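You operate a simulated robot arm through the tools that you are given. There is no shell and no other tool. Be economical: measure what you need, move in short steps, check, and stop when the job is done.

You run a simulated robot arm. Do the job below in one go: nothing can be reset, and whatever is moved stays where it is left.

JOB
Pack the blue cool box with the frozen ice pack and the running orange logger, then lock it.
Fine: the pack from the green tray, the other one stays there; start the logger before it goes in; lid shut; the box must show COLD.
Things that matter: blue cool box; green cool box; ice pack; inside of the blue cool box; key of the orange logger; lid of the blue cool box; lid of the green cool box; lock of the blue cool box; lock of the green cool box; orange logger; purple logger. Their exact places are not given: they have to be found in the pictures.

Only the result counts: the job must be done as asked and must still hold three seconds after the hand-in. Knocking over, shifting, dropping, spilling or breaking anything else fails it. A push-on lid holds only when it is set on centred and level and pressed home; a screw cap is set on level and turned clockwise until tight.

ROBOT AND FRAMES
A 7-joint arm with a two-finger gripper, on a carriage that runs on a rail from [0.007, -1.502] to [-0.001, 0.278] (x, y) and turns from -96 to 237 degrees about z. Base frame: it is fixed where the carriage stands at the start and does not move with it; the origin is on the floor, on the carriage's upright axis, x ahead of it, y to its left, z up; the surface under the hand at the start is at about z = 0.72. Lengths are in m, angles in degrees, forces in N, time in s.
With the tool pointing down near the work surface it reaches from about 0.36 to 0.78 m from the robot's upright axis, wherever it stands. Its first joint turns from -166.0 to 166.0 degrees. Places, roughly: inside of the blue cool box [0.4, 0.7, 0.7]; key of the orange logger [0.3, 0.4, 0.8]; lid of the blue cool box [0.6, 0.7, 1]; lid of the green cool box [0.4, 0.8, 0.4]; lock of the blue cool box [0.6, 0.7, 1]; lock of the green cool box [0.4, 0.8, 0.5]. Payload 2.45 kg.
The TCP is the grasp point, 0.023 m short of the fingertips. In the tool frame z runs along the fingers and y along their closing line. Largest opening 0.072 m; the body of the gripper starts 0.04 m behind the TCP.
Orientation is that of the tool frame in the base frame, as a unit quaternion [x, y, z, w]. With the fingers straight down and closing along the base's y, the tool's x points along the base's -x, its y along +y and its z along -z.

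CONTROLS
- The arm moves only by the tool nudge_tool. Its argument "motion" is a list of rows, each a list of 6 numbers: the shift along the base's x, y, z in cm, then the turn, a rotation vector about the base's x, y, z in degrees. In form: [[x, y, z, wx, wy, wz], ...]. A call has 1 to 12 rows; each row shifts and turns the commanded pose from where the row before left it. "gripper" is the finger opening in cm, from 0 to 7.2, set as the call begins (left out, the last holds). A row lasts 0.2 s, in which the tool goes at most 0.05 m and 8.6 degrees; a call with a longer step from one row to the next is refused whole, and so is a gripper value outside its range. Where a pose cannot be reached the arm comes as near as it can. A force on the tool above 40 N (or 10 N above the force at the start of the call, whichever is more), or a blocked arm, ends the call early, and 0.2 s more pass. Each finger travels about 0.072 m/s and halts on what it meets, pressing with about 42 N; the grip force reading is that of the motor and also rises with nothing between the fingers. The clock runs only during rows and for 0.2 s after the last one: add rows that do not move to give the fingers time. It gives the time, the measured TCP pose, the force on the tool (base axes), the opening and the grip force at its end, in the units of the frame above (readings bear some noise), with the torque about the TCP (base axes, N m) and any sound that the robot's microphone picked up.
- Cameras (640 x 400 px; columns grow to the right, rows downward): "scene" is now at [0.0231, 0.2034, 1.378]; the picture's right is [0.22, -0.98, 0.00], its down [-0.62, -0.14, -0.77] and it looks along [0.75, 0.17, -0.63] (base axes); focal length 214 px, centre (320, 200). "wrist" rides on the gripper at [0.077, 0.017, -0.066] in the tool frame; the picture's right is [-0.22, 0.98, 0.00], its down [-0.56, -0.12, -0.82] and it looks along [-0.80, -0.18, 0.57] (tool axes); focal length 234 px, centre (320, 200).
- capture(camera): a new picture of that camera. No time passes.
- lift_body(by): slides the trunk up (or, below 0, down) by that many m; the arm and the scene camera ride with it, the base frame stays. It gives what a move gives, with no picture.
- base_move(legs): drives the robot by 1 to 6 legs, each [ahead, left, turn to the left] in m, m and degrees, along the robot's own axes; the way and the turn of a leg run together, so that a leg with both is an arc; at most 1.5 m and 180 degrees a leg. The arm and the cameras ride along, it lands a little off, and it stops where it bumps. It keeps to its track: a leg is cut to what the track allows. It gives what a move gives.
- head_to(pan, tilt): turns the head with the scene camera to pan (to the left, within 155 degrees either way) and tilt (down, from -29 to 69), counted from straight ahead of the robot. It gives what a move gives.
- point_at(camera, pixels): for up to 12 pixels [column, row] of the newest picture of that camera ("zoom" is the newest enlarged one), the place [x, y, z] in the base frame of the surface seen there, good to about 0.002 m. No time passes.
- zoom(camera, box): a new picture of the part [left, top, right, bottom] of that camera's present view, enlarged. No time passes.
- hand_in(): hands the job in; it is judged then, once.

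Keep the steps short. Do not move on a guess: measure, check each grasp and each placing, and mend mistakes. In all there are 80 turns and 60 pictures (those below and enlarged ones count). Leave the gripper open and the arm clear of the work at the hand-in unless told otherwise, and finish with a single line.

The tools are called after ">>>" as a command line: name --pt "numbers of a row" for each row, then --argument value for the rest, lists and objects as JSON in quotes. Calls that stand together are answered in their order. nudge_tool: Moves the arm, as the interface text tells. Its arguments: {"type":"object","properties":{"motion":{"type":"array"},"gripper":{"type":"number"}},"required":["motion"]} The other tools are called the same way: lift_body (by) slides the trunk up or down; base_move (legs) drives the base; head_to (pan, tilt) turns the head that bears the scene camera; capture (camera) takes a picture; point_at (camera, pixels) gives the place of the surface under pixels of a picture; zoom (camera, box) takes an enlarged picture of a part of a camera's view; hand_in () hands the job in.

At the start:

```text
time: 0.0
tcp_pos: [0.3013, 0.3672, 1.2625]
ee_rot: [0.001, 1.0, 0.001, -0.001]
ft_force: [0.2, -0.6, -1.0]
wrist_torque: [-0.01, -0.01, -0.03]
finger_gap: 0.0721
gripper_force: 0.1
trunk travel left (down, up): [-0.375, 0.215]
robot x, y, heading: [-0.0036, -0.0023, 0.1]
head pan, tilt: [12.7, 39.4]
```

scene: 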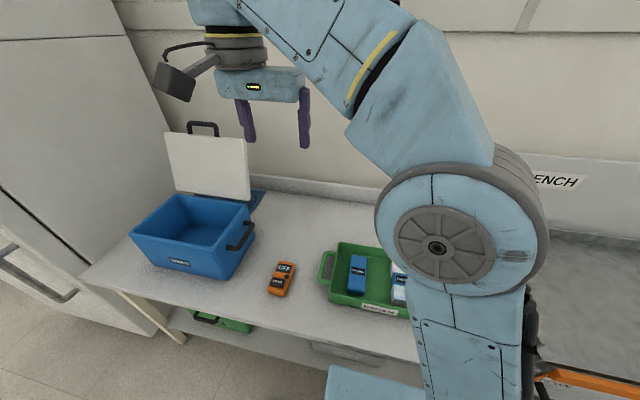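
wrist: 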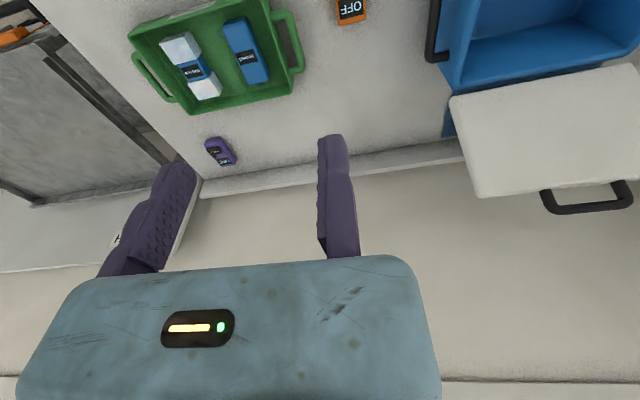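

I see the open blue box, the orange logger (OFF) and the green tray with two packs. I'll zoom in to read the labels and measure.

>>> zoom --camera "wrist" --box '[120, 0, 380, 170]'

>>> zoom --camera "scene" --box '[110, 110, 420, 330]'

```text
2.35 times, centred on (250, 85) of wrist
```

zoom: 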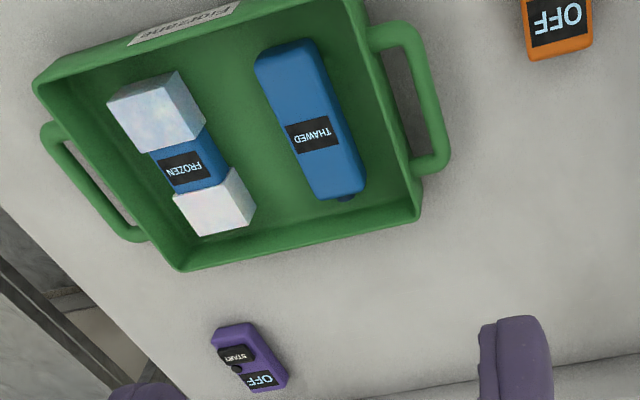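

```text
1.82 times, centred on (265, 220) of scene
```

zoom: 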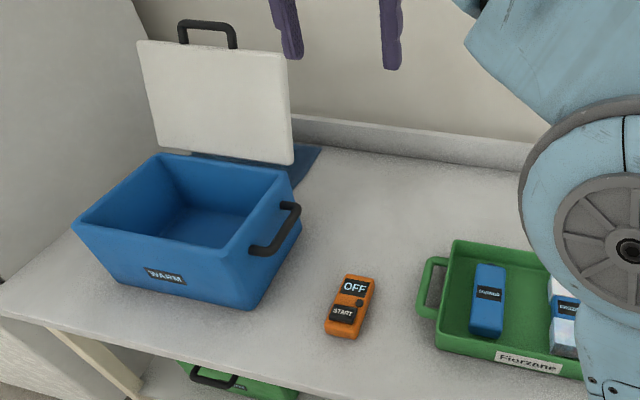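

Frozen pack is the white-ended one. Measure from the scene zoom: box rim corners, lid corners, lid handle, logger, thawed pack.

>>> point_at --camera "zoom" --pixels '[[78, 219], [238, 250], [290, 176], [160, 156], [200, 215], [138, 45], [286, 60], [292, 163], [160, 145], [207, 24], [298, 208], [255, 249]]'

>>> point_at --camera "zoom" --pixels '[[342, 314], [360, 302], [354, 287], [345, 278], [374, 281], [358, 337], [325, 333], [488, 270], [487, 330], [565, 302], [310, 300], [163, 275]]'

>>> point_at --camera "wrist" --pixels '[[182, 47], [193, 70], [205, 90], [165, 45], [199, 40], [188, 98], [220, 90], [247, 50], [170, 98], [219, 151], [140, 40], [191, 100]]'

```text
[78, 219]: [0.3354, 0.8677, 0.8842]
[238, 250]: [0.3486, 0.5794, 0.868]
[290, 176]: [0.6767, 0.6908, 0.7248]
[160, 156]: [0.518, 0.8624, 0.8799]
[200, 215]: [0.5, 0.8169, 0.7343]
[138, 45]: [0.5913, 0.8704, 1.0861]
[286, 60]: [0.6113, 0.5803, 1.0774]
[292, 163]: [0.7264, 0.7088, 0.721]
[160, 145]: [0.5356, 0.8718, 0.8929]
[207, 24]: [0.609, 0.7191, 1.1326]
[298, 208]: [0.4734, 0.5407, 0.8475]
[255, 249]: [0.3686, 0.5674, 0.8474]
```

```text
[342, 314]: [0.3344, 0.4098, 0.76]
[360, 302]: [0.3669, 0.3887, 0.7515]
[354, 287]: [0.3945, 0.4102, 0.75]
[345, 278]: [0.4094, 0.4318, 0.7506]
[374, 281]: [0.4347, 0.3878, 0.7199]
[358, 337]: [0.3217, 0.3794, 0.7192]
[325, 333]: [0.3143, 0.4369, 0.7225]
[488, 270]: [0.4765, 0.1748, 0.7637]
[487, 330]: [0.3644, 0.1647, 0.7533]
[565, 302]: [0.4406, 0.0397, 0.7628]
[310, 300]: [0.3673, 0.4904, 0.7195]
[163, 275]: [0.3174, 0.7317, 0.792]
```

```text
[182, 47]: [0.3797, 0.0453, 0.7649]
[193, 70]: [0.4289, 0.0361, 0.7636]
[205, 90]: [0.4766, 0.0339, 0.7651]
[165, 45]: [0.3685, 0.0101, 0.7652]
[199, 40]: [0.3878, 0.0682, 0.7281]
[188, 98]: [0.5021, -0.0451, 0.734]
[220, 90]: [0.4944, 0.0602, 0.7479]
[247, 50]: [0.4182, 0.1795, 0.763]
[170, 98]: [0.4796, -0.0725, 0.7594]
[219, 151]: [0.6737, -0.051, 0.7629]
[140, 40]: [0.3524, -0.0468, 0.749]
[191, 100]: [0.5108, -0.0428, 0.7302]
```

START key top at about (0.334, 0.410, 0.760), raised above the logger's face. I lower the closed gripper to well above it.

>>> nudge_tool --pt "0.3 0.47 -4.4 0 0 0" --pt "0.3 0.47 -4.4 0 0 0" --pt "0.3 0.47 -4.4 0 0 0" --pt "0.3 0.47 -4.4 0 0 0" --pt "0.3 0.47 -4.4 0 0 0" --pt "0.3 0.47 -4.4 0 0 0" --pt "0.3 0.47 -4.4 0 0 0" --pt "0.3 0.47 -4.4 0 0 0" --pt "0.3 0.47 -4.4 0 0 0" --pt "0 0 0 0 0 0" --gripper 0

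>>> zoom --camera "scene" --box '[240, 220, 440, 345]'

>>> capture --camera "wrist"

```text
time: 2.2
tcp_pos: [0.33, 0.4081, 0.8665]
ee_rot: [0.001, 1.0, 0.002, -0.001]
ft_force: [0.3, -0.5, 0.4]
wrist_torque: [0.0, 0.02, 0.01]
finger_gap: 0.0
gripper_force: 28.8
trunk travel left (down, up): [-0.375, 0.215]
robot x, y, heading: [0.001, -0.0009, -0.0]
head pan, tilt: [12.7, 39.4]
```

```text
3.20 times, centred on (340, 282) of scene
```

zoom: 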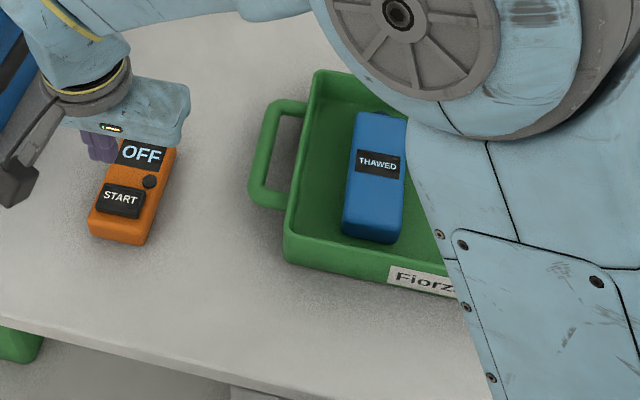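

```text
54 pictures are left
```

wrist: 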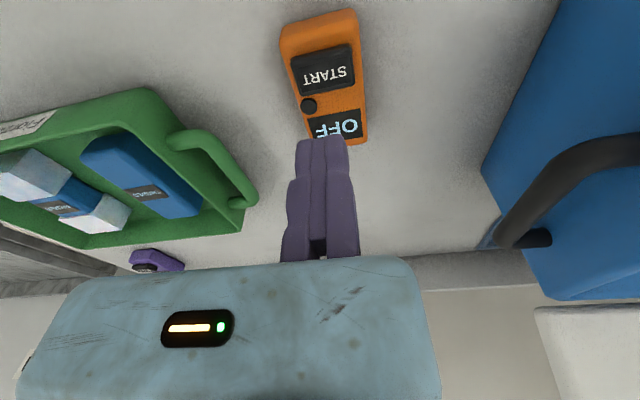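

Measure the START key and the logger outline from the wrist picture: key corners, centre, logger corners; and the pack from here.

>>> point_at --camera "wrist" --pixels '[[323, 70], [293, 60], [350, 48], [354, 82], [302, 92], [281, 35], [356, 15], [366, 100], [309, 106], [312, 125], [366, 142], [330, 20]]'

>>> point_at --camera "zoom" --pixels '[[122, 200], [90, 225], [145, 240], [175, 160], [92, 215], [143, 232], [160, 190], [100, 185]]'

```text
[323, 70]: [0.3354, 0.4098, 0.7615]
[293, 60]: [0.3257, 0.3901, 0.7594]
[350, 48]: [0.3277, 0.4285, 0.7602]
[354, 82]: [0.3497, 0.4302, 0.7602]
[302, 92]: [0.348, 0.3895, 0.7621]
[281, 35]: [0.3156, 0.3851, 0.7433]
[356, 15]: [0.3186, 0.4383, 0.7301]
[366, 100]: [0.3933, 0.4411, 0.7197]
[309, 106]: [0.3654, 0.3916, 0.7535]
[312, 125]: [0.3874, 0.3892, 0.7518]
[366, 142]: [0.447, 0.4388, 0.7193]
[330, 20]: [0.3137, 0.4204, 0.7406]
```

```text
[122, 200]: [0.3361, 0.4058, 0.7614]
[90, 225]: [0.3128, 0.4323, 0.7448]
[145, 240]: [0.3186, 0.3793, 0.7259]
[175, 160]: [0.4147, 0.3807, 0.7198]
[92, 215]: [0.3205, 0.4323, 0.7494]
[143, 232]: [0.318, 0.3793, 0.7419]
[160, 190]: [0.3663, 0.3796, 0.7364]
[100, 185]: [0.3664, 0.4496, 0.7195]
```

Key centre (0.338, 0.410, 0.761). Move over it and press down a little beyond contact (TCP 0.784), then retract.

>>> nudge_tool --pt "0.8 0.15 -3.9 0 0 0" --pt "0 0 -3.7 0 0 0" --pt "0 0 -0.3 0 0 0" --pt "0 0 -0.3 0 0 0" --pt "0 0 -0.3 0 0 0" --pt "0 0 0 0 0 0"

```text
time: 3.6
tcp_pos: [0.3375, 0.4098, 0.7818]
ee_rot: [0.002, 1.0, 0.0, -0.001]
ft_force: [-0.5, -1.1, 1.4]
wrist_torque: [0.0, 0.01, 0.0]
finger_gap: 0.0058
gripper_force: 28.6
trunk travel left (down, up): [-0.375, 0.215]
robot x, y, heading: [0.0037, 0.0019, -0.2]
head pan, tilt: [12.7, 39.4]
```

Only 1.4 N so far, so go on down in 1.5 mm steps.

>>> nudge_tool --pt "0 0 -0.15 0 0 0" --pt "0 0 -0.15 0 0 0" --pt "0 0 -0.15 0 0 0" --pt "0 0 0 0 0 0"

>>> zoom --camera "wrist" --box '[220, 0, 420, 250]'

```text
time: 4.6
tcp_pos: [0.337, 0.4107, 0.7784]
ee_rot: [0.001, 1.0, 0.001, 0.001]
ft_force: [2.6, 0.3, 9.2]
wrist_torque: [0.04, -0.07, -0.01]
finger_gap: 0.0061
gripper_force: 28.4
trunk travel left (down, up): [-0.375, 0.215]
robot x, y, heading: [-0.0035, -0.0025, 0.1]
head pan, tilt: [12.7, 39.4]
heard: click
```

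```text
1.60 times, centred on (320, 125) of wrist
```

zoom: 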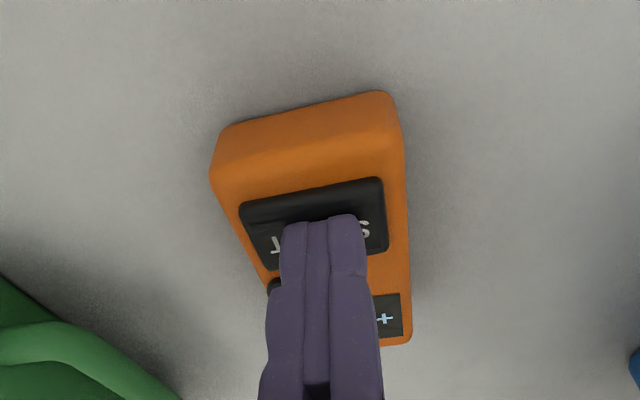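

A click was heard. I raise the tool, then look at the display.

>>> nudge_tool --pt "0 0 1 0 0 0" --pt "0 0 4 0 0 0" --pt "0 0 4.5 0 0 0" --pt "0 0 4.5 0 0 0" --pt "0 0 4.5 0 0 0" --pt "0 0 0 0 0 0" --gripper 7.2

>>> capture --camera "wrist"

```text
time: 6.0
tcp_pos: [0.3361, 0.4094, 0.9641]
ee_rot: [0.0, 1.0, 0.001, 0.0]
ft_force: [1.0, -0.1, -0.6]
wrist_torque: [-0.01, -0.01, -0.01]
finger_gap: 0.0721
gripper_force: 0.1
trunk travel left (down, up): [-0.375, 0.215]
robot x, y, heading: [0.0042, -0.0014, 0.2]
head pan, tilt: [12.7, 39.4]
```

```text
52 pictures are left
```

wrist: 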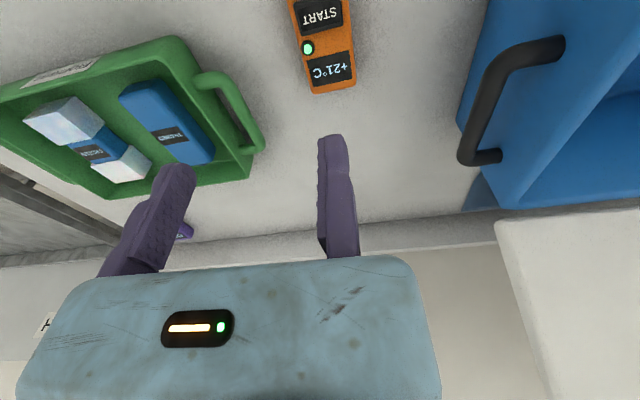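

The logger runs (+21 °C, green LED). Next move over the frozen pack at about (0.43, 0.038).

>>> nudge_tool --pt "0.8 -4.1 0 0 0 0" --pt "0.8 -4.1 0 0 0 0" --pt "0.8 -4.1 0 0 0 0" --pt "0.8 -4.1 0 0 0 0" --pt "0.8 -4.1 0 0 0 0" --pt "0.8 -4.1 0 0 0 0" --pt "0.8 -4.1 0 0 0 0" --pt "0.8 -4.1 0 0 0 0" --pt "0.8 -4.1 0 0 0 0" --pt "0 0 0 0 0 0"

>>> zoom --camera "wrist" --box '[180, 0, 500, 200]'

```text
time: 8.2
tcp_pos: [0.407, 0.0395, 0.9624]
ee_rot: [0.0, 1.0, 0.001, 0.0]
ft_force: [-0.1, -0.3, -0.4]
wrist_torque: [-0.01, -0.03, 0.01]
finger_gap: 0.072
gripper_force: 0.1
trunk travel left (down, up): [-0.375, 0.215]
robot x, y, heading: [-0.0017, 0.0005, -0.2]
head pan, tilt: [12.7, 39.4]
```

```text
2.00 times, centred on (340, 100) of wrist
```

zoom: 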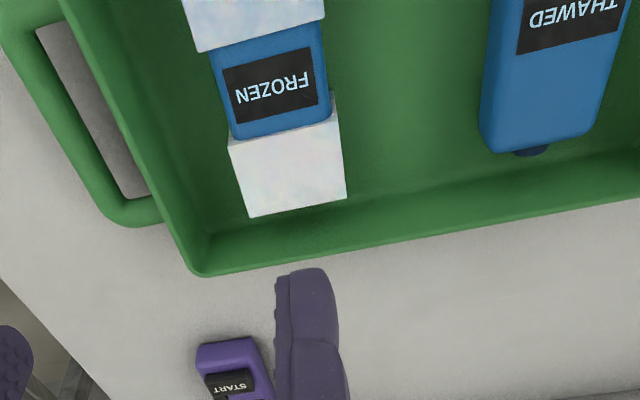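

>>> point_at --camera "zoom" --pixels '[[275, 90], [214, 60], [228, 130], [318, 28], [331, 110], [232, 150], [336, 120], [245, 200], [345, 190], [199, 45], [322, 12], [190, 200]]'

```text
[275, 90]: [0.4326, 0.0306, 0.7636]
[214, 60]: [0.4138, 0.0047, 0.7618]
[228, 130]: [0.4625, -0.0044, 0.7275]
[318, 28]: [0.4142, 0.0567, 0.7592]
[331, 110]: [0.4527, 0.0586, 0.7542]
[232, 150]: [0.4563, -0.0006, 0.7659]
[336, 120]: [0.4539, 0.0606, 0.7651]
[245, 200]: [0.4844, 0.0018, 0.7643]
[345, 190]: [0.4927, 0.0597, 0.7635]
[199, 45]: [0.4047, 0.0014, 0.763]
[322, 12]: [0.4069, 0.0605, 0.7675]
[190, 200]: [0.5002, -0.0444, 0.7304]
```

Blue middle of the frozen pack spans y 0.004–0.057, x 0.411–0.454; centre (0.432, 0.031). Descend in the waist between the white ends, open, to TCP z 0.757.

>>> nudge_tool --pt "2.5 -0.9 -2 0 0 0" --pt "0 0 -4.5 0 0 0" --pt "0 0 -4.5 0 0 0" --pt "0 0 -4 0 0 0" --pt "0 0 -3 0 0 0" --pt "0 0 -2.5 0 0 0" --pt "0 0 0 0 0 0" --gripper 7.2

>>> capture --camera "wrist"

```text
time: 9.4
tcp_pos: [0.434, 0.0316, 0.7981]
ee_rot: [0.004, 1.0, -0.001, 0.004]
ft_force: [-4.8, 0.3, 19.8]
wrist_torque: [-1.57, 0.25, -0.49]
finger_gap: 0.0714
gripper_force: 0.1
trunk travel left (down, up): [-0.375, 0.215]
robot x, y, heading: [0.0008, -0.003, -0.1]
head pan, tilt: [12.7, 39.4]
stopped in row 5: the force on the tool passed its limit at 91 N (the readings are from after the stop); the commanded pose is now the measured one
```

```text
50 pictures are left
```

wrist: 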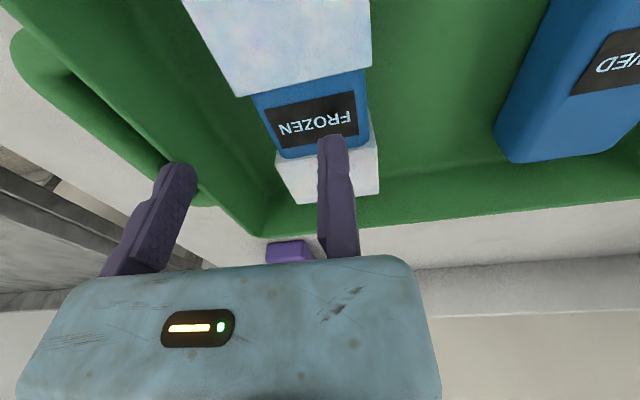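

Contact at tip height 0.775 that I didn't expect; torque hints it is on the -y side. Measure fingertips and surrounding points in this picture.

>>> point_at --camera "wrist" --pixels '[[180, 172], [333, 140], [258, 98], [278, 155], [365, 72], [369, 130], [205, 205], [165, 165], [140, 130], [195, 20], [185, 205], [110, 230]]'

>>> capture --camera "scene"

```text
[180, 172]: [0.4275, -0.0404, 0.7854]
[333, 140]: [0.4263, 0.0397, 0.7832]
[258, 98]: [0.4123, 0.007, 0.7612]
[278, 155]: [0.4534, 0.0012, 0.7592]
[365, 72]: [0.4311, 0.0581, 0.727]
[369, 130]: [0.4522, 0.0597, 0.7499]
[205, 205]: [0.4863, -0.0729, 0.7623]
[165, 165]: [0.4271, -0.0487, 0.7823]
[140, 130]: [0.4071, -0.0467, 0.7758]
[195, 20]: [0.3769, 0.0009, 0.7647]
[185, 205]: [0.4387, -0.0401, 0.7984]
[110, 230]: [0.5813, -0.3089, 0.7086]
```

```text
49 pictures are left
```

scene: 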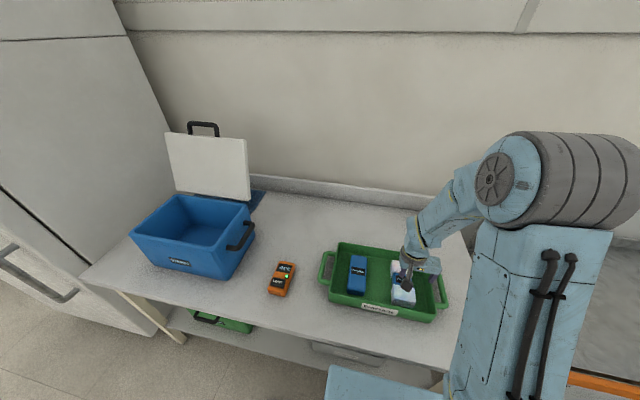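

The fingers sit off centre: the tool's +y finger stays at the TCP line (px ~318–350 both open and closed) and only the -y finger moves out; so its tip met the tray rim. I raise, shift so that the fixed finger is just past the pack's +y side (TCP y ≈ 0.061), and look again.

>>> nudge_tool --pt "0 0 2 0 0 0" --pt "-0.2 3.0 0 0 0 0" --pt "0 0 -1.5 0 0 0" --pt "0 0 0 0 0 0"

>>> capture --camera "wrist"

```text
time: 10.4
tcp_pos: [0.4334, 0.0624, 0.8009]
ee_rot: [0.002, 1.0, 0.001, 0.003]
ft_force: [0.3, 0.2, 0.9]
wrist_torque: [0.03, 0.01, 0.03]
finger_gap: 0.072
gripper_force: 0.0
trunk travel left (down, up): [-0.375, 0.215]
robot x, y, heading: [0.0001, 0.0019, 0.1]
head pan, tilt: [12.7, 39.4]
```

```text
48 pictures are left
```

wrist: 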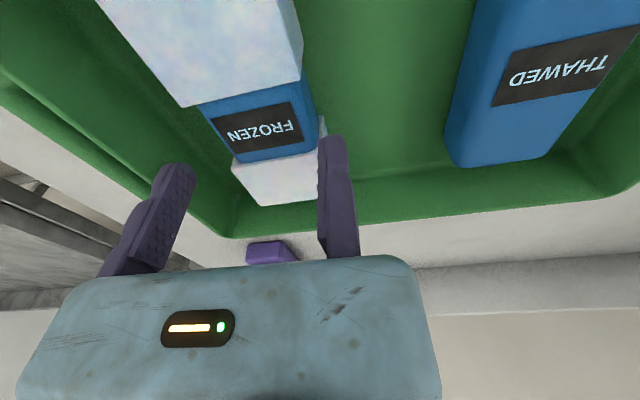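

>>> point_at --camera "wrist" --pixels '[[320, 150], [324, 145], [333, 145], [345, 150], [185, 175], [193, 172], [255, 130], [200, 112], [240, 160], [303, 70], [316, 135], [220, 175]]'

```text
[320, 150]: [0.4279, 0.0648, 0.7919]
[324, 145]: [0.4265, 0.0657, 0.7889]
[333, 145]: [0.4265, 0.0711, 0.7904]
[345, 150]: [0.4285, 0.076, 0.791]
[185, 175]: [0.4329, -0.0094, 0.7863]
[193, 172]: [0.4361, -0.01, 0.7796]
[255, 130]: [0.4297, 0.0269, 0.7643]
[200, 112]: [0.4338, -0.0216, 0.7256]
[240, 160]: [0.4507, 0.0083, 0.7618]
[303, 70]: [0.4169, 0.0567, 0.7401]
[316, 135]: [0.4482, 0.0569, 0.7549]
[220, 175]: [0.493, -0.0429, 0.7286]
```

Now fingers straddle the blue waist (y −0.010 and 0.064 vs pack 0.004–0.057). Descend to TCP z 0.759, shifting y −0.4 cm.

>>> nudge_tool --pt "-0.1 -0.35 -1 0 0 0" --pt "0 0 -1.6 0 0 0" --pt "0 0 -1.6 0 0 0" --pt "0 0 0 0 0 0"

```text
time: 11.4
tcp_pos: [0.4324, 0.0577, 0.7599]
ee_rot: [0.003, 1.0, 0.0, 0.003]
ft_force: [0.0, 0.1, -0.3]
wrist_torque: [0.0, 0.02, 0.01]
finger_gap: 0.0721
gripper_force: 0.0
trunk travel left (down, up): [-0.375, 0.215]
robot x, y, heading: [0.0001, 0.0009, -0.3]
head pan, tilt: [12.7, 39.4]
```

Free of contact. Close on the pack.

>>> nudge_tool --pt "0 0 0 0 0 0" --pt "0 0 0 0 0 0" --pt "0 0 0 0 0 0" --pt "0 0 0 0 0 0" --pt "0 0 0 0 0 0" --gripper 0

```text
time: 12.6
tcp_pos: [0.4322, 0.0588, 0.7596]
ee_rot: [0.003, 1.0, 0.001, 0.003]
ft_force: [-1.3, -0.1, -0.4]
wrist_torque: [0.08, -0.06, -0.01]
finger_gap: 0.0555
gripper_force: 41.6
trunk travel left (down, up): [-0.375, 0.215]
robot x, y, heading: [0.0006, 0.0023, -0.2]
head pan, tilt: [12.7, 39.4]
```

Gripped at 5.55 cm with 42 N. Lift slowly.

>>> nudge_tool --pt "0 0 1 0 0 0" --pt "0 0 2 0 0 0" --pt "0 0 4 0 0 0" --pt "0 0 4.5 0 0 0" --pt "0 0 4.5 0 0 0" --pt "0 0 4.5 0 0 0" --pt "0 0 4.5 0 0 0" --pt "0 0 0 0 0 0"

>>> capture --camera "wrist"

```text
time: 14.4
tcp_pos: [0.4325, 0.0583, 1.0099]
ee_rot: [0.003, 1.0, 0.0, 0.002]
ft_force: [0.2, 0.7, 0.4]
wrist_torque: [0.02, -0.02, -0.01]
finger_gap: 0.0
gripper_force: 28.4
trunk travel left (down, up): [-0.375, 0.215]
robot x, y, heading: [-0.001, -0.0011, 0.0]
head pan, tilt: [12.7, 39.4]
```

```text
47 pictures are left
```

wrist: 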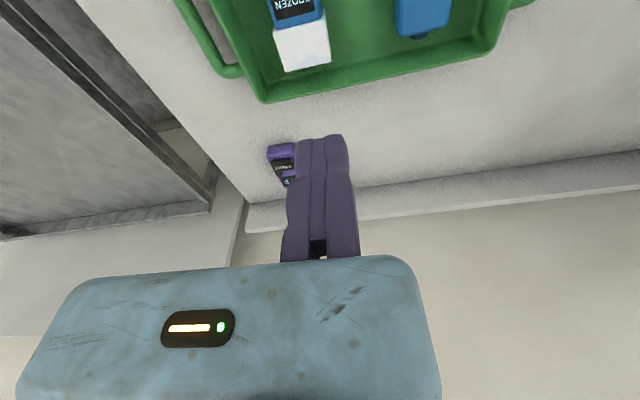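

The grip slipped off: fingers are empty and the pack is still in the tray. I open, go down halfway and look at how the pack lies.

>>> nudge_tool --pt "0 0 -3 0 0 0" --pt "0 0 -4 0 0 0" --pt "0 0 -4 0 0 0" --pt "0 0 -4 0 0 0" --pt "0 0 -4 0 0 0" --pt "0 0 0 0 0 0" --gripper 7.2

>>> zoom --camera "wrist" --box '[120, 0, 440, 200]'

```text
time: 15.8
tcp_pos: [0.4304, 0.0611, 0.8191]
ee_rot: [0.003, 1.0, 0.002, 0.003]
ft_force: [-0.1, 0.1, -0.3]
wrist_torque: [0.01, 0.01, 0.0]
finger_gap: 0.0719
gripper_force: 0.2
trunk travel left (down, up): [-0.375, 0.215]
robot x, y, heading: [-0.0004, 0.0006, 0.3]
head pan, tilt: [12.7, 39.4]
```

```text
2.00 times, centred on (280, 100) of wrist
```

zoom: 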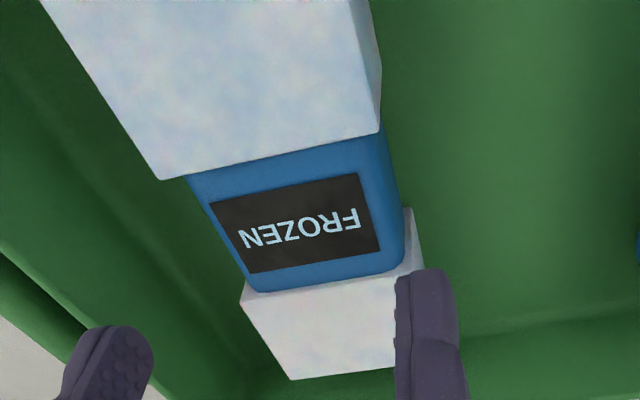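

>>> point_at --camera "zoom" --pixels '[[196, 190], [246, 278], [366, 140], [402, 265], [165, 178], [378, 130], [375, 30], [245, 300], [395, 290], [410, 215], [120, 200], [430, 180]]'

>>> point_at --camera "zoom" --pixels '[[294, 378], [397, 270], [380, 165], [388, 185], [395, 205], [401, 225], [405, 240], [377, 45], [381, 80], [60, 20], [100, 100], [300, 230]]'

```text
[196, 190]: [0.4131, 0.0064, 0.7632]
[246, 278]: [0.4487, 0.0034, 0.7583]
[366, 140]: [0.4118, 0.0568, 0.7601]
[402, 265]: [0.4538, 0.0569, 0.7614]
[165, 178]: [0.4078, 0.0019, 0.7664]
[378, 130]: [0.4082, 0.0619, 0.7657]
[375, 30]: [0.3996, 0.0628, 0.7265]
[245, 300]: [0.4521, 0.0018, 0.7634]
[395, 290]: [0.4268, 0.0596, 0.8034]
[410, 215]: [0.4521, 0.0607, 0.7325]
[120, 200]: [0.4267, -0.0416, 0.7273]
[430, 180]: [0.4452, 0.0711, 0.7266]
```

```text
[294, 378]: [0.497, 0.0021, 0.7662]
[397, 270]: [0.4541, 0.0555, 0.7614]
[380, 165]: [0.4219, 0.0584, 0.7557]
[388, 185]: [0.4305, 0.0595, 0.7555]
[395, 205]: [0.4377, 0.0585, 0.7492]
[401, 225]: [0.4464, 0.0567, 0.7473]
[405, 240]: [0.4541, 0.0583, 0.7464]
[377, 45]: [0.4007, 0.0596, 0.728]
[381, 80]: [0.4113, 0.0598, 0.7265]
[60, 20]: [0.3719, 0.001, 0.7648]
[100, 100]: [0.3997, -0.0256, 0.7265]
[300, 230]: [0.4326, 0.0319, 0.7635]
```

Blue waist is y 0.0035–0.0585, floor 0.7265. I grip deeper (TCP 0.752, tips ~3 mm above floor) and lift gently.

>>> nudge_tool --pt "0.2 0.1 -2.5 0 0 0" --pt "0 0 -2.2 0 0 0" --pt "0 0 -1.5 0 0 0" --pt "0 0 -0.5 0 0 0" --pt "0 0 0 0 0 0"

>>> nudge_tool --pt "0 0 0 0 0 0" --pt "0 0 0 0 0 0" --pt "0 0 0 0 0 0" --pt "0 0 0 0 0 0" --pt "0 0 0 0 0 0" --pt "0 0 0.2 0 0 0" --pt "0 0 0.3 0 0 0" --pt "0 0 0.3 0 0 0" --pt "0 0 0 0 0 0" --gripper 0

>>> capture --camera "wrist"

```text
time: 17.0
tcp_pos: [0.4341, 0.0598, 0.7543]
ee_rot: [0.004, 1.0, 0.0, 0.002]
ft_force: [0.2, 0.1, 0.6]
wrist_torque: [-0.02, -0.04, 0.01]
finger_gap: 0.0723
gripper_force: 0.0
trunk travel left (down, up): [-0.375, 0.215]
robot x, y, heading: [0.0003, 0.0017, 0.1]
head pan, tilt: [12.7, 39.4]
```

```text
time: 19.0
tcp_pos: [0.4338, 0.0595, 0.7603]
ee_rot: [0.004, 1.0, 0.0, 0.002]
ft_force: [-0.2, 0.5, -2.2]
wrist_torque: [0.06, -0.02, -0.02]
finger_gap: 0.0551
gripper_force: 42.2
trunk travel left (down, up): [-0.375, 0.215]
robot x, y, heading: [0.002, 0.0018, 0.2]
head pan, tilt: [12.7, 39.4]
```

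```text
45 pictures are left
```

wrist: 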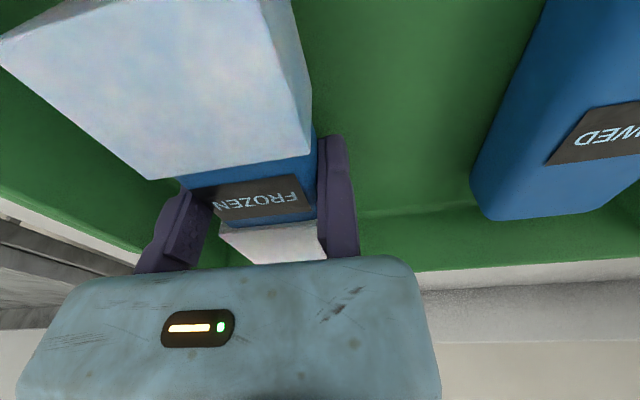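

Still gripped, load −2.2 N. Check whether the pack top has risen.

>>> point_at --camera "wrist" --pixels '[[200, 100], [260, 195], [270, 240]]'

>>> nudge_tool --pt "0 0 0.5 0 0 0" --pt "0 0 0.5 0 0 0" --pt "0 0 0.5 0 0 0" --pt "0 0 0 0 0 0"

>>> capture --camera "wrist"

```text
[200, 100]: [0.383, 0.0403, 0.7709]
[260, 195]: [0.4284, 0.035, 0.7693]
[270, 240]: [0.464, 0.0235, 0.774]
```

```text
time: 20.0
tcp_pos: [0.4345, 0.0597, 0.7755]
ee_rot: [0.003, 1.0, -0.001, 0.002]
ft_force: [-0.9, -0.8, -1.7]
wrist_torque: [0.05, -0.02, 0.0]
finger_gap: 0.0555
gripper_force: 42.7
trunk travel left (down, up): [-0.375, 0.215]
robot x, y, heading: [-0.0021, 0.0012, -0.1]
head pan, tilt: [12.7, 39.4]
```

```text
44 pictures are left
```

wrist: 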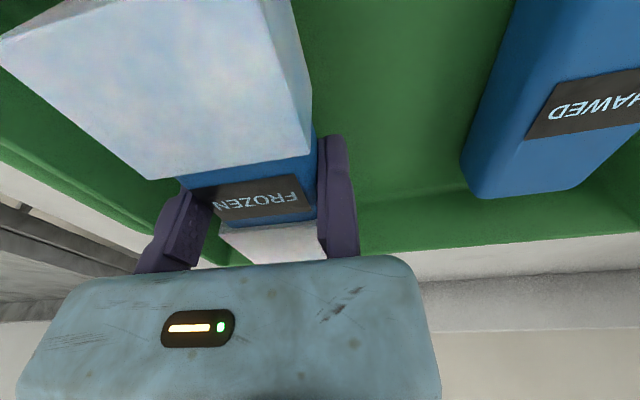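

The pack rises with the tool without slipping. Continue lifting moderately.

>>> nudge_tool --pt "0 0 1 0 0 0" --pt "0 0 1.5 0 0 0" --pt "0 0 1.7 0 0 0" --pt "0 0 2 0 0 0" --pt "0 0 2 0 0 0" --pt "0 0 2 0 0 0" --pt "0 0 2 0 0 0" --pt "0 0 2 0 0 0" --pt "0 0 2 0 0 0" --pt "0 0 2 0 0 0" --pt "0 0 1.5 0 0 0" --pt "0 0 0.8 0 0 0"

```text
time: 22.6
tcp_pos: [0.4333, 0.0583, 0.9804]
ee_rot: [0.003, 1.0, 0.0, 0.001]
ft_force: [-0.3, 1.2, -2.5]
wrist_torque: [0.07, -0.02, 0.0]
finger_gap: 0.0553
gripper_force: 42.0
trunk travel left (down, up): [-0.375, 0.215]
robot x, y, heading: [0.0026, -0.0013, 0.2]
head pan, tilt: [12.7, 39.4]
```

Held firmly. Drive the base 0.27 m to the left so that the box is in reach; the load passes at z > 0.95 over the bench.

>>> base_move --legs '[[0, 0.27, 0]]'

>>> head_to --pan 45 --tilt 48

>>> capture --camera "scene"

```text
time: 24.5
tcp_pos: [0.4316, 0.3284, 0.9796]
ee_rot: [0.004, 1.0, 0.001, 0.002]
ft_force: [-0.7, -0.2, -1.8]
wrist_torque: [0.07, 0.0, -0.02]
finger_gap: 0.0554
gripper_force: 42.6
trunk travel left (down, up): [-0.375, 0.215]
robot x, y, heading: [-0.0003, 0.2684, -0.3]
head pan, tilt: [12.7, 39.4]
```

```text
time: 25.5
tcp_pos: [0.4326, 0.3273, 0.98]
ee_rot: [0.004, 1.0, 0.0, 0.002]
ft_force: [0.2, 0.7, -1.8]
wrist_torque: [0.07, 0.01, 0.0]
finger_gap: 0.0554
gripper_force: 41.8
trunk travel left (down, up): [-0.375, 0.215]
robot x, y, heading: [-0.0004, 0.2684, -0.4]
head pan, tilt: [45.0, 48.0]
```

```text
43 pictures are left
```

scene: 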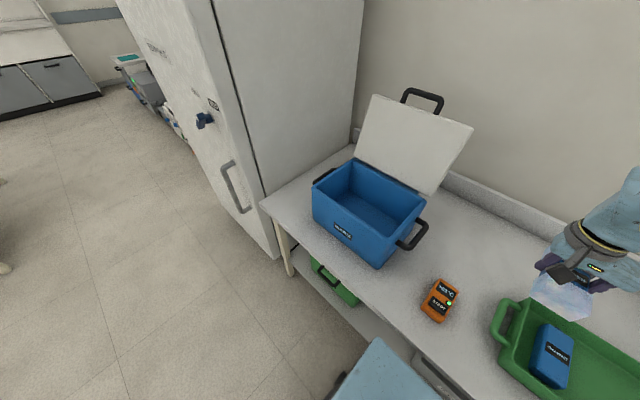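

>>> zoom --camera "scene" --box '[290, 80, 490, 280]'

>>> point_at --camera "scene" --pixels '[[320, 188], [372, 238], [415, 202], [358, 170], [340, 205], [395, 225], [365, 212], [390, 205], [375, 195], [350, 202], [372, 226], [385, 213]]'

```text
2.00 times, centred on (390, 180) of scene
```

zoom: 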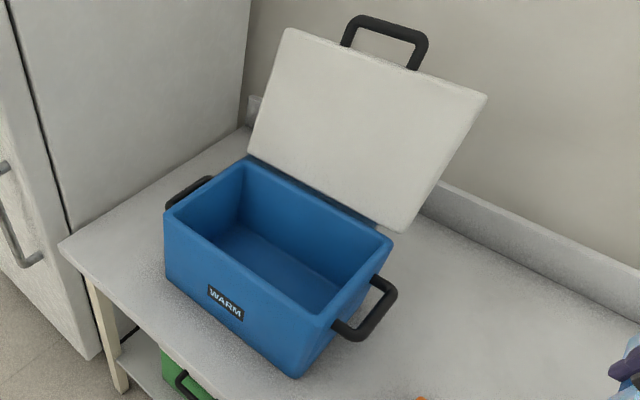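

```text
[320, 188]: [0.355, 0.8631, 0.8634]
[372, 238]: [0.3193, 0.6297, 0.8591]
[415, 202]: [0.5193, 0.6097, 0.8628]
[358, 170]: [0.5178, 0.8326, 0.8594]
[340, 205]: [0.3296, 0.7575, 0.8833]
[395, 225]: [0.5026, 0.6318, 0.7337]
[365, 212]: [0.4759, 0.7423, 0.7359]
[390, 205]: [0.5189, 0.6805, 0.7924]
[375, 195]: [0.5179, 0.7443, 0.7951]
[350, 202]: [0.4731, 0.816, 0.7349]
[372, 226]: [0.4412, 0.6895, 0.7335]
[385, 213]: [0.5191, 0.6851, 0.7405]
```

Measure inner walls and the lid more closely in this zoom.

>>> point_at --camera "zoom" --pixels '[[205, 205], [240, 195], [237, 225], [232, 250], [310, 308], [340, 287], [270, 262], [172, 210], [325, 318], [380, 250], [250, 166], [300, 200]]'

>>> point_at --camera "zoom" --pixels '[[290, 32], [484, 98], [400, 228], [252, 152], [350, 20], [388, 22], [422, 40], [350, 42], [413, 68], [370, 120], [340, 195], [476, 120]]'

```text
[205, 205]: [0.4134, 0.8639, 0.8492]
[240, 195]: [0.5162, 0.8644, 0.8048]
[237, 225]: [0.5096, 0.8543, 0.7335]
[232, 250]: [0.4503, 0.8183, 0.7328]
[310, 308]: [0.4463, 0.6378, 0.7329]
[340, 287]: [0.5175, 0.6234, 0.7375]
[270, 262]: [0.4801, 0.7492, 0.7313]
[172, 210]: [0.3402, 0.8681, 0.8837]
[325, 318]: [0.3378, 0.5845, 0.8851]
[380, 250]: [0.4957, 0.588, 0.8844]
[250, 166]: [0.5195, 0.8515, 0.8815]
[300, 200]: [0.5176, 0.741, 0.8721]
```

```text
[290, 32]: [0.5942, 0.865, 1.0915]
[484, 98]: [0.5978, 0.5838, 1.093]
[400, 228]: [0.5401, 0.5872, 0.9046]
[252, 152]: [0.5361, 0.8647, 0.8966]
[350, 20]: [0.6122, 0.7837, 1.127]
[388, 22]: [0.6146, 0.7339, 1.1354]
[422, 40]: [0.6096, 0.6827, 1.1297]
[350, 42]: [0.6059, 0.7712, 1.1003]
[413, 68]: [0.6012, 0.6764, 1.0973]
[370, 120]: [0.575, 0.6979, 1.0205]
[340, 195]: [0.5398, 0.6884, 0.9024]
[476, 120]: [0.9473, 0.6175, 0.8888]
```

Box interior: x ≈ 0.345–0.519, y ≈ 0.597–0.865, floor 0.734, rim 0.884. To know what clearance the hand needs inside, I measure the gripper body in the wrist picture.

>>> capture --camera "wrist"

>>> point_at --camera "wrist" --pixels '[[85, 290], [25, 370], [405, 270], [430, 380], [250, 268], [180, 200], [335, 145], [200, 330], [20, 395], [10, 50], [300, 60], [150, 175]]'

>>> zoom --camera "scene" --box '[480, 140, 640, 340]'

```text
41 pictures are left
```

wrist: 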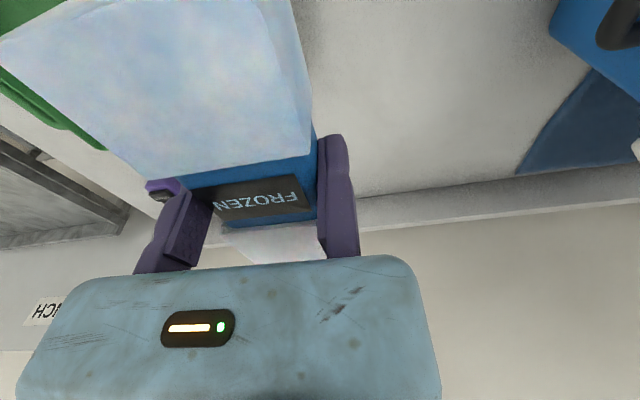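

```text
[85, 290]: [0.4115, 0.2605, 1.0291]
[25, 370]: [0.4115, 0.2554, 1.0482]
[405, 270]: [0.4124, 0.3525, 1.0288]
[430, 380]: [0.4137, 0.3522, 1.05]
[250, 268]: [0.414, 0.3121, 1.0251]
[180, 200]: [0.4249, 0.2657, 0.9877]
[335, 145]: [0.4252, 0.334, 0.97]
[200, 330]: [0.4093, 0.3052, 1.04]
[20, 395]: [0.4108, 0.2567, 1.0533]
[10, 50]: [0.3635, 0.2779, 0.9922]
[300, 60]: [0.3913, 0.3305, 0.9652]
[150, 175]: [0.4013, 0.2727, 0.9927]
```

```text
2.00 times, centred on (560, 240) of scene
```

zoom: 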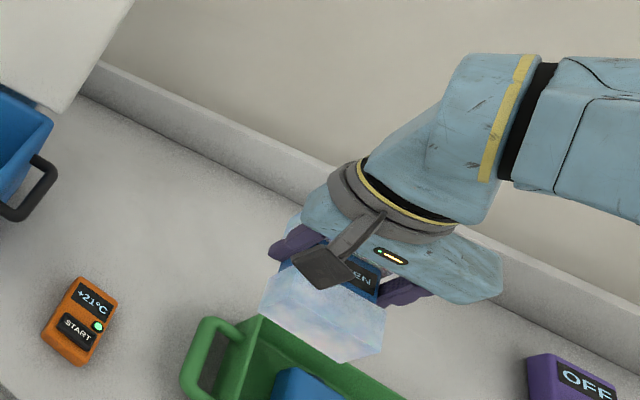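

Body measured: spans tool-y −0.074…+0.027 around the TCP, bottom 4.5 cm above it. Measure the camera bracket's extent too.

>>> point_at --camera "zoom" --pixels '[[296, 258], [322, 287], [348, 280], [325, 262], [338, 252], [310, 252], [370, 225], [345, 262], [312, 275], [300, 300], [340, 350], [380, 320]]'

```text
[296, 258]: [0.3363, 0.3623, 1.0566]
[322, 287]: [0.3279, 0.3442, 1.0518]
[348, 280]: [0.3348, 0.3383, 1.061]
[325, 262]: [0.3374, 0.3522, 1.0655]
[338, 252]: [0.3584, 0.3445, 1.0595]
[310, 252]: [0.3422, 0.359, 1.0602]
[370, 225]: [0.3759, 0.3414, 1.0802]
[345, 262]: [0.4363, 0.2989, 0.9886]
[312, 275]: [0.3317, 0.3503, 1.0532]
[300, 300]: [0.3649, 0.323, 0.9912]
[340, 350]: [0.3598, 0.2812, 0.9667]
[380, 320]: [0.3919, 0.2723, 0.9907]
```

Plan: pack goes in with its length along y at TCP (0.39, 0.795), camera side toward −y. Turn +90° about z while carrying it at z 0.98+; first half now.

>>> nudge_tool --pt "0 1 0.5 0 0 7.5" --pt "-0.4 2 0.5 0 0 7.5" --pt "-0.4 3 0.5 0 0 7.5" --pt "-0.4 3 0.5 0 0 7.5" --pt "-0.4 3 0 0 0 7.5" --pt "-0.4 3 0 0 0 7.5" --pt "-0.4 3 0 0 0 7.5" --pt "-0.4 3 0 0 0 7.5" --pt "-0.4 3 0 0 0 7.5" --pt "-0.4 3 0 0 0 7.5" --pt "-0.4 3 0 0 0 7.5" --pt "0 1 0 0 0 7.5"

>>> capture --camera "scene"

```text
time: 28.1
tcp_pos: [0.3927, 0.6363, 1.0003]
ee_rot: [-0.705, 0.709, 0.001, 0.001]
ft_force: [-0.8, 0.3, -2.8]
wrist_torque: [-0.02, 0.08, -0.03]
finger_gap: 0.0554
gripper_force: 42.0
trunk travel left (down, up): [-0.375, 0.215]
robot x, y, heading: [-0.0009, 0.2686, -0.0]
head pan, tilt: [45.0, 48.0]
```

```text
39 pictures are left
```

scene: 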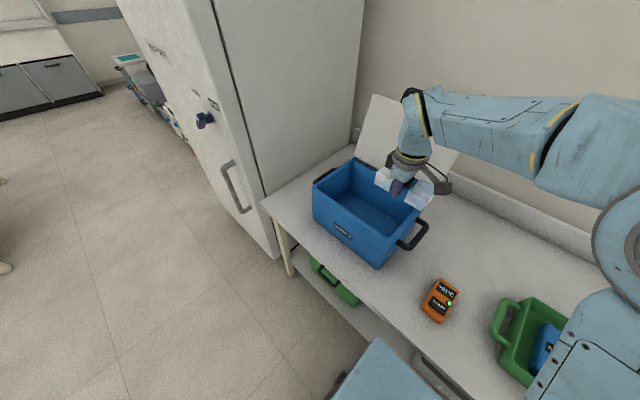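

Rotated and held. Continue to y = 0.795 at the same height and look with the wrist camera into the box.

>>> nudge_tool --pt "0 3.2 0 0 0 0" --pt "0 3.2 0 0 0 0" --pt "0 3.2 0 0 0 0" --pt "0 3.2 0 0 0 0" --pt "-0.1 3.1 0 0 0 0" --pt "0 0 0 0 0 0"

>>> capture --camera "wrist"

>>> zoom --camera "scene" --box '[290, 80, 490, 280]'

```text
time: 29.5
tcp_pos: [0.3912, 0.795, 1.0]
ee_rot: [-0.704, 0.71, 0.001, 0.002]
ft_force: [-0.3, 0.1, -2.0]
wrist_torque: [-0.01, 0.07, -0.02]
finger_gap: 0.0553
gripper_force: 41.3
trunk travel left (down, up): [-0.375, 0.215]
robot x, y, heading: [-0.0034, 0.264, -0.5]
head pan, tilt: [45.0, 48.0]
```

```text
38 pictures are left
```

wrist: 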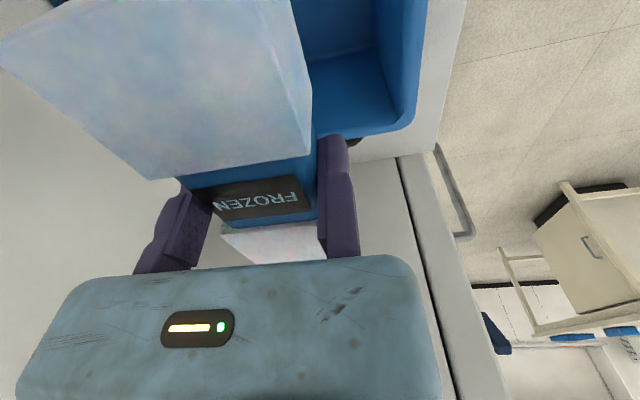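

```text
2.00 times, centred on (390, 180) of scene
```

zoom: 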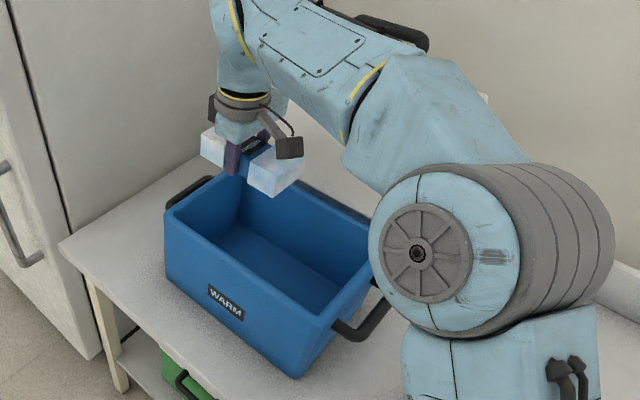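

Check the front/left inner walls and pack ends in the wrist picture.

>>> point_at --camera "wrist" --pixels '[[385, 60], [405, 80], [420, 60], [350, 118], [370, 132], [395, 100], [345, 80], [300, 240], [300, 100], [320, 70]]'

```text
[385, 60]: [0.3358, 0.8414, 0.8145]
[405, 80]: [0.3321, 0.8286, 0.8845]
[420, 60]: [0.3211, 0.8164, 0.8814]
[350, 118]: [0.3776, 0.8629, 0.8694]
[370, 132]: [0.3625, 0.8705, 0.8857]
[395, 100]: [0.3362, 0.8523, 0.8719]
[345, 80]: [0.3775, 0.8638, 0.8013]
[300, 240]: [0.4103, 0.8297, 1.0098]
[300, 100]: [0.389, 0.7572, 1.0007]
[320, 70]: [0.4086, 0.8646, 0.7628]
```

Front inner wall is at x 0.336, left wall at y 0.864. I shift to TCP x 0.378, y 0.793 and descend to just above the floor contact (TCP ≈ 0.766).

>>> nudge_tool --pt "-1.3 -0.2 0 0 0 0" --pt "0 0 -3 0 0 0" --pt "0 0 -3 0 0 0" --pt "0 0 -3 0 0 0" --pt "0 0 -3 0 0 0" --pt "0 0 -3 0 0 0" --pt "0 0 -3 0 0 0" --pt "0 0 -2.5 0 0 0" --pt "0 0 -2 0 0 0" --pt "0 0 -0.8 0 0 0" --pt "0 0 0 0 0 0"

```text
time: 31.9
tcp_pos: [0.3799, 0.7933, 0.769]
ee_rot: [-0.704, 0.71, 0.002, 0.001]
ft_force: [-0.4, 0.1, -3.1]
wrist_torque: [-0.01, 0.07, -0.05]
finger_gap: 0.0552
gripper_force: 42.3
trunk travel left (down, up): [-0.375, 0.215]
robot x, y, heading: [-0.0058, 0.2735, -0.2]
head pan, tilt: [45.0, 48.0]
```

No contact yet. Lower in 2 mm steps until the floor carries it.

>>> nudge_tool --pt "0 0 -0.3 0 0 0" --pt "0 0 -0.2 0 0 0" --pt "0 0 -0.2 0 0 0" --pt "0 0 -0.2 0 0 0" --pt "0 0 0 0 0 0"

```text
time: 33.1
tcp_pos: [0.3784, 0.7947, 0.7609]
ee_rot: [-0.704, 0.71, 0.003, 0.004]
ft_force: [1.2, 1.8, 26.1]
wrist_torque: [-0.83, -0.38, -0.05]
finger_gap: 0.0555
gripper_force: 42.4
trunk travel left (down, up): [-0.375, 0.215]
robot x, y, heading: [-0.0006, 0.2686, -0.2]
head pan, tilt: [45.0, 48.0]
```

It stands on the floor (26 N). Ease 2 mm, open, shift the fixed finger off by 2 mm, then rise.

>>> nudge_tool --pt "0 0 0.2 0 0 0" --pt "0 0 0 0 0 0"

>>> nudge_tool --pt "0 0 0 0 0 0" --pt "0 0 0 0 0 0" --pt "-0.2 0 0.1 0 0 0" --pt "0 0 0 0 0 0" --pt "0 0 1.5 0 0 0" --pt "0 0 3 0 0 0" --pt "0 0 4 0 0 0" --pt "0 0 4 0 0 0" --pt "0 0 4 0 0 0" --pt "0 0 4 0 0 0" --gripper 7.2

>>> capture --camera "wrist"

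```text
time: 33.7
tcp_pos: [0.3776, 0.7927, 0.7615]
ee_rot: [-0.705, 0.71, 0.002, 0.003]
ft_force: [5.1, 5.1, 19.7]
wrist_torque: [1.04, -0.7, -0.08]
finger_gap: 0.0553
gripper_force: 42.4
trunk travel left (down, up): [-0.375, 0.215]
robot x, y, heading: [-0.0026, 0.267, -0.1]
head pan, tilt: [45.0, 48.0]
```

```text
time: 35.9
tcp_pos: [0.3767, 0.7922, 0.9667]
ee_rot: [-0.704, 0.71, 0.002, 0.0]
ft_force: [0.9, -0.7, -0.3]
wrist_torque: [-0.02, 0.01, 0.03]
finger_gap: 0.0725
gripper_force: 0.1
trunk travel left (down, up): [-0.375, 0.215]
robot x, y, heading: [-0.0002, 0.2702, -0.3]
head pan, tilt: [45.0, 48.0]
```

```text
36 pictures are left
```

wrist: 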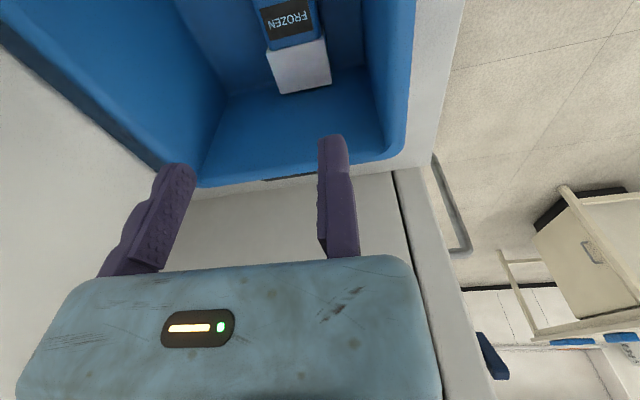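

The pack is in the box. Measure its place; and raise, then move back toward the logger, turning the hand −90° from the initial heading to test reach for the logger's placing (camera to +y).

>>> point_at --camera "wrist" --pixels '[[268, 52], [326, 40], [276, 88], [330, 82], [262, 12], [314, 5], [290, 20], [240, 100], [345, 110], [230, 60]]'

```text
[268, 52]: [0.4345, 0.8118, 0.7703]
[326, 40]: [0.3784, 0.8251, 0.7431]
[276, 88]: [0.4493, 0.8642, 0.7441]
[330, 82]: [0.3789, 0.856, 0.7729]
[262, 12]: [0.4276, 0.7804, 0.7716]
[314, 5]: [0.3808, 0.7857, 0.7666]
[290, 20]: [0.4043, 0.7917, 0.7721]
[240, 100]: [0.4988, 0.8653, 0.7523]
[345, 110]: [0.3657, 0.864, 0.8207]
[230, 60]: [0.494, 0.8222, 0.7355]
```

Pack at x 0.379–0.438, y 0.729–0.857, upright on the floor. Now test whether the arm can hold the heading "camera toward +y" above the right part of the box: turn −180° at z ≈ 1.0.

>>> nudge_tool --pt "0.4 -0.9 0.5 0 0 -8" --pt "0.4 -0.9 0.5 0 0 -8" --pt "0.4 -0.9 0.5 0 0 -8" --pt "0.4 -0.9 0.5 0 0 -8" --pt "0.4 -0.9 0.5 0 0 -8" --pt "0.4 -0.9 0.5 0 0 -8" --pt "0.4 -0.9 0 0 0 -8" --pt "0.4 -0.9 0 0 0 -8" --pt "0.4 -0.9 0 0 0 -8" --pt "0.4 -0.9 0 0 0 -8" --pt "0.4 -0.9 0 0 0 -8" --pt "0.4 -0.9 0 0 0 -8"

>>> nudge_tool --pt "0 0 0 0 0 -7" --pt "0 0 0 0 0 -7" --pt "0 0 0 0 0 -7" --pt "0 0 0 0 0 -7" --pt "0 0 0 0 0 -7" --pt "0 0 0 0 0 -7" --pt "0 0 0 0 0 -7" --pt "0 0 0 0 0 -7" --pt "0 0 0 0 0 -7" --pt "0 0 0 0 0 -7" --pt "0 0 0 0 0 -7" --pt "0 0 0 0 0 -7"

```text
time: 38.5
tcp_pos: [0.4251, 0.6862, 0.995]
ee_rot: [0.058, 0.998, 0.0, 0.002]
ft_force: [0.4, -0.1, -0.4]
wrist_torque: [0.0, -0.01, -0.04]
finger_gap: 0.0722
gripper_force: 0.0
trunk travel left (down, up): [-0.375, 0.215]
robot x, y, heading: [-0.0031, 0.2678, 0.0]
head pan, tilt: [45.0, 48.0]
```

```text
time: 41.1
tcp_pos: [0.4242, 0.6857, 0.9959]
ee_rot: [0.711, 0.703, -0.002, 0.002]
ft_force: [-0.4, 0.3, -0.5]
wrist_torque: [0.0, 0.02, 0.02]
finger_gap: 0.0718
gripper_force: 0.1
trunk travel left (down, up): [-0.375, 0.215]
robot x, y, heading: [-0.0024, 0.2681, -0.2]
head pan, tilt: [45.0, 48.0]
```

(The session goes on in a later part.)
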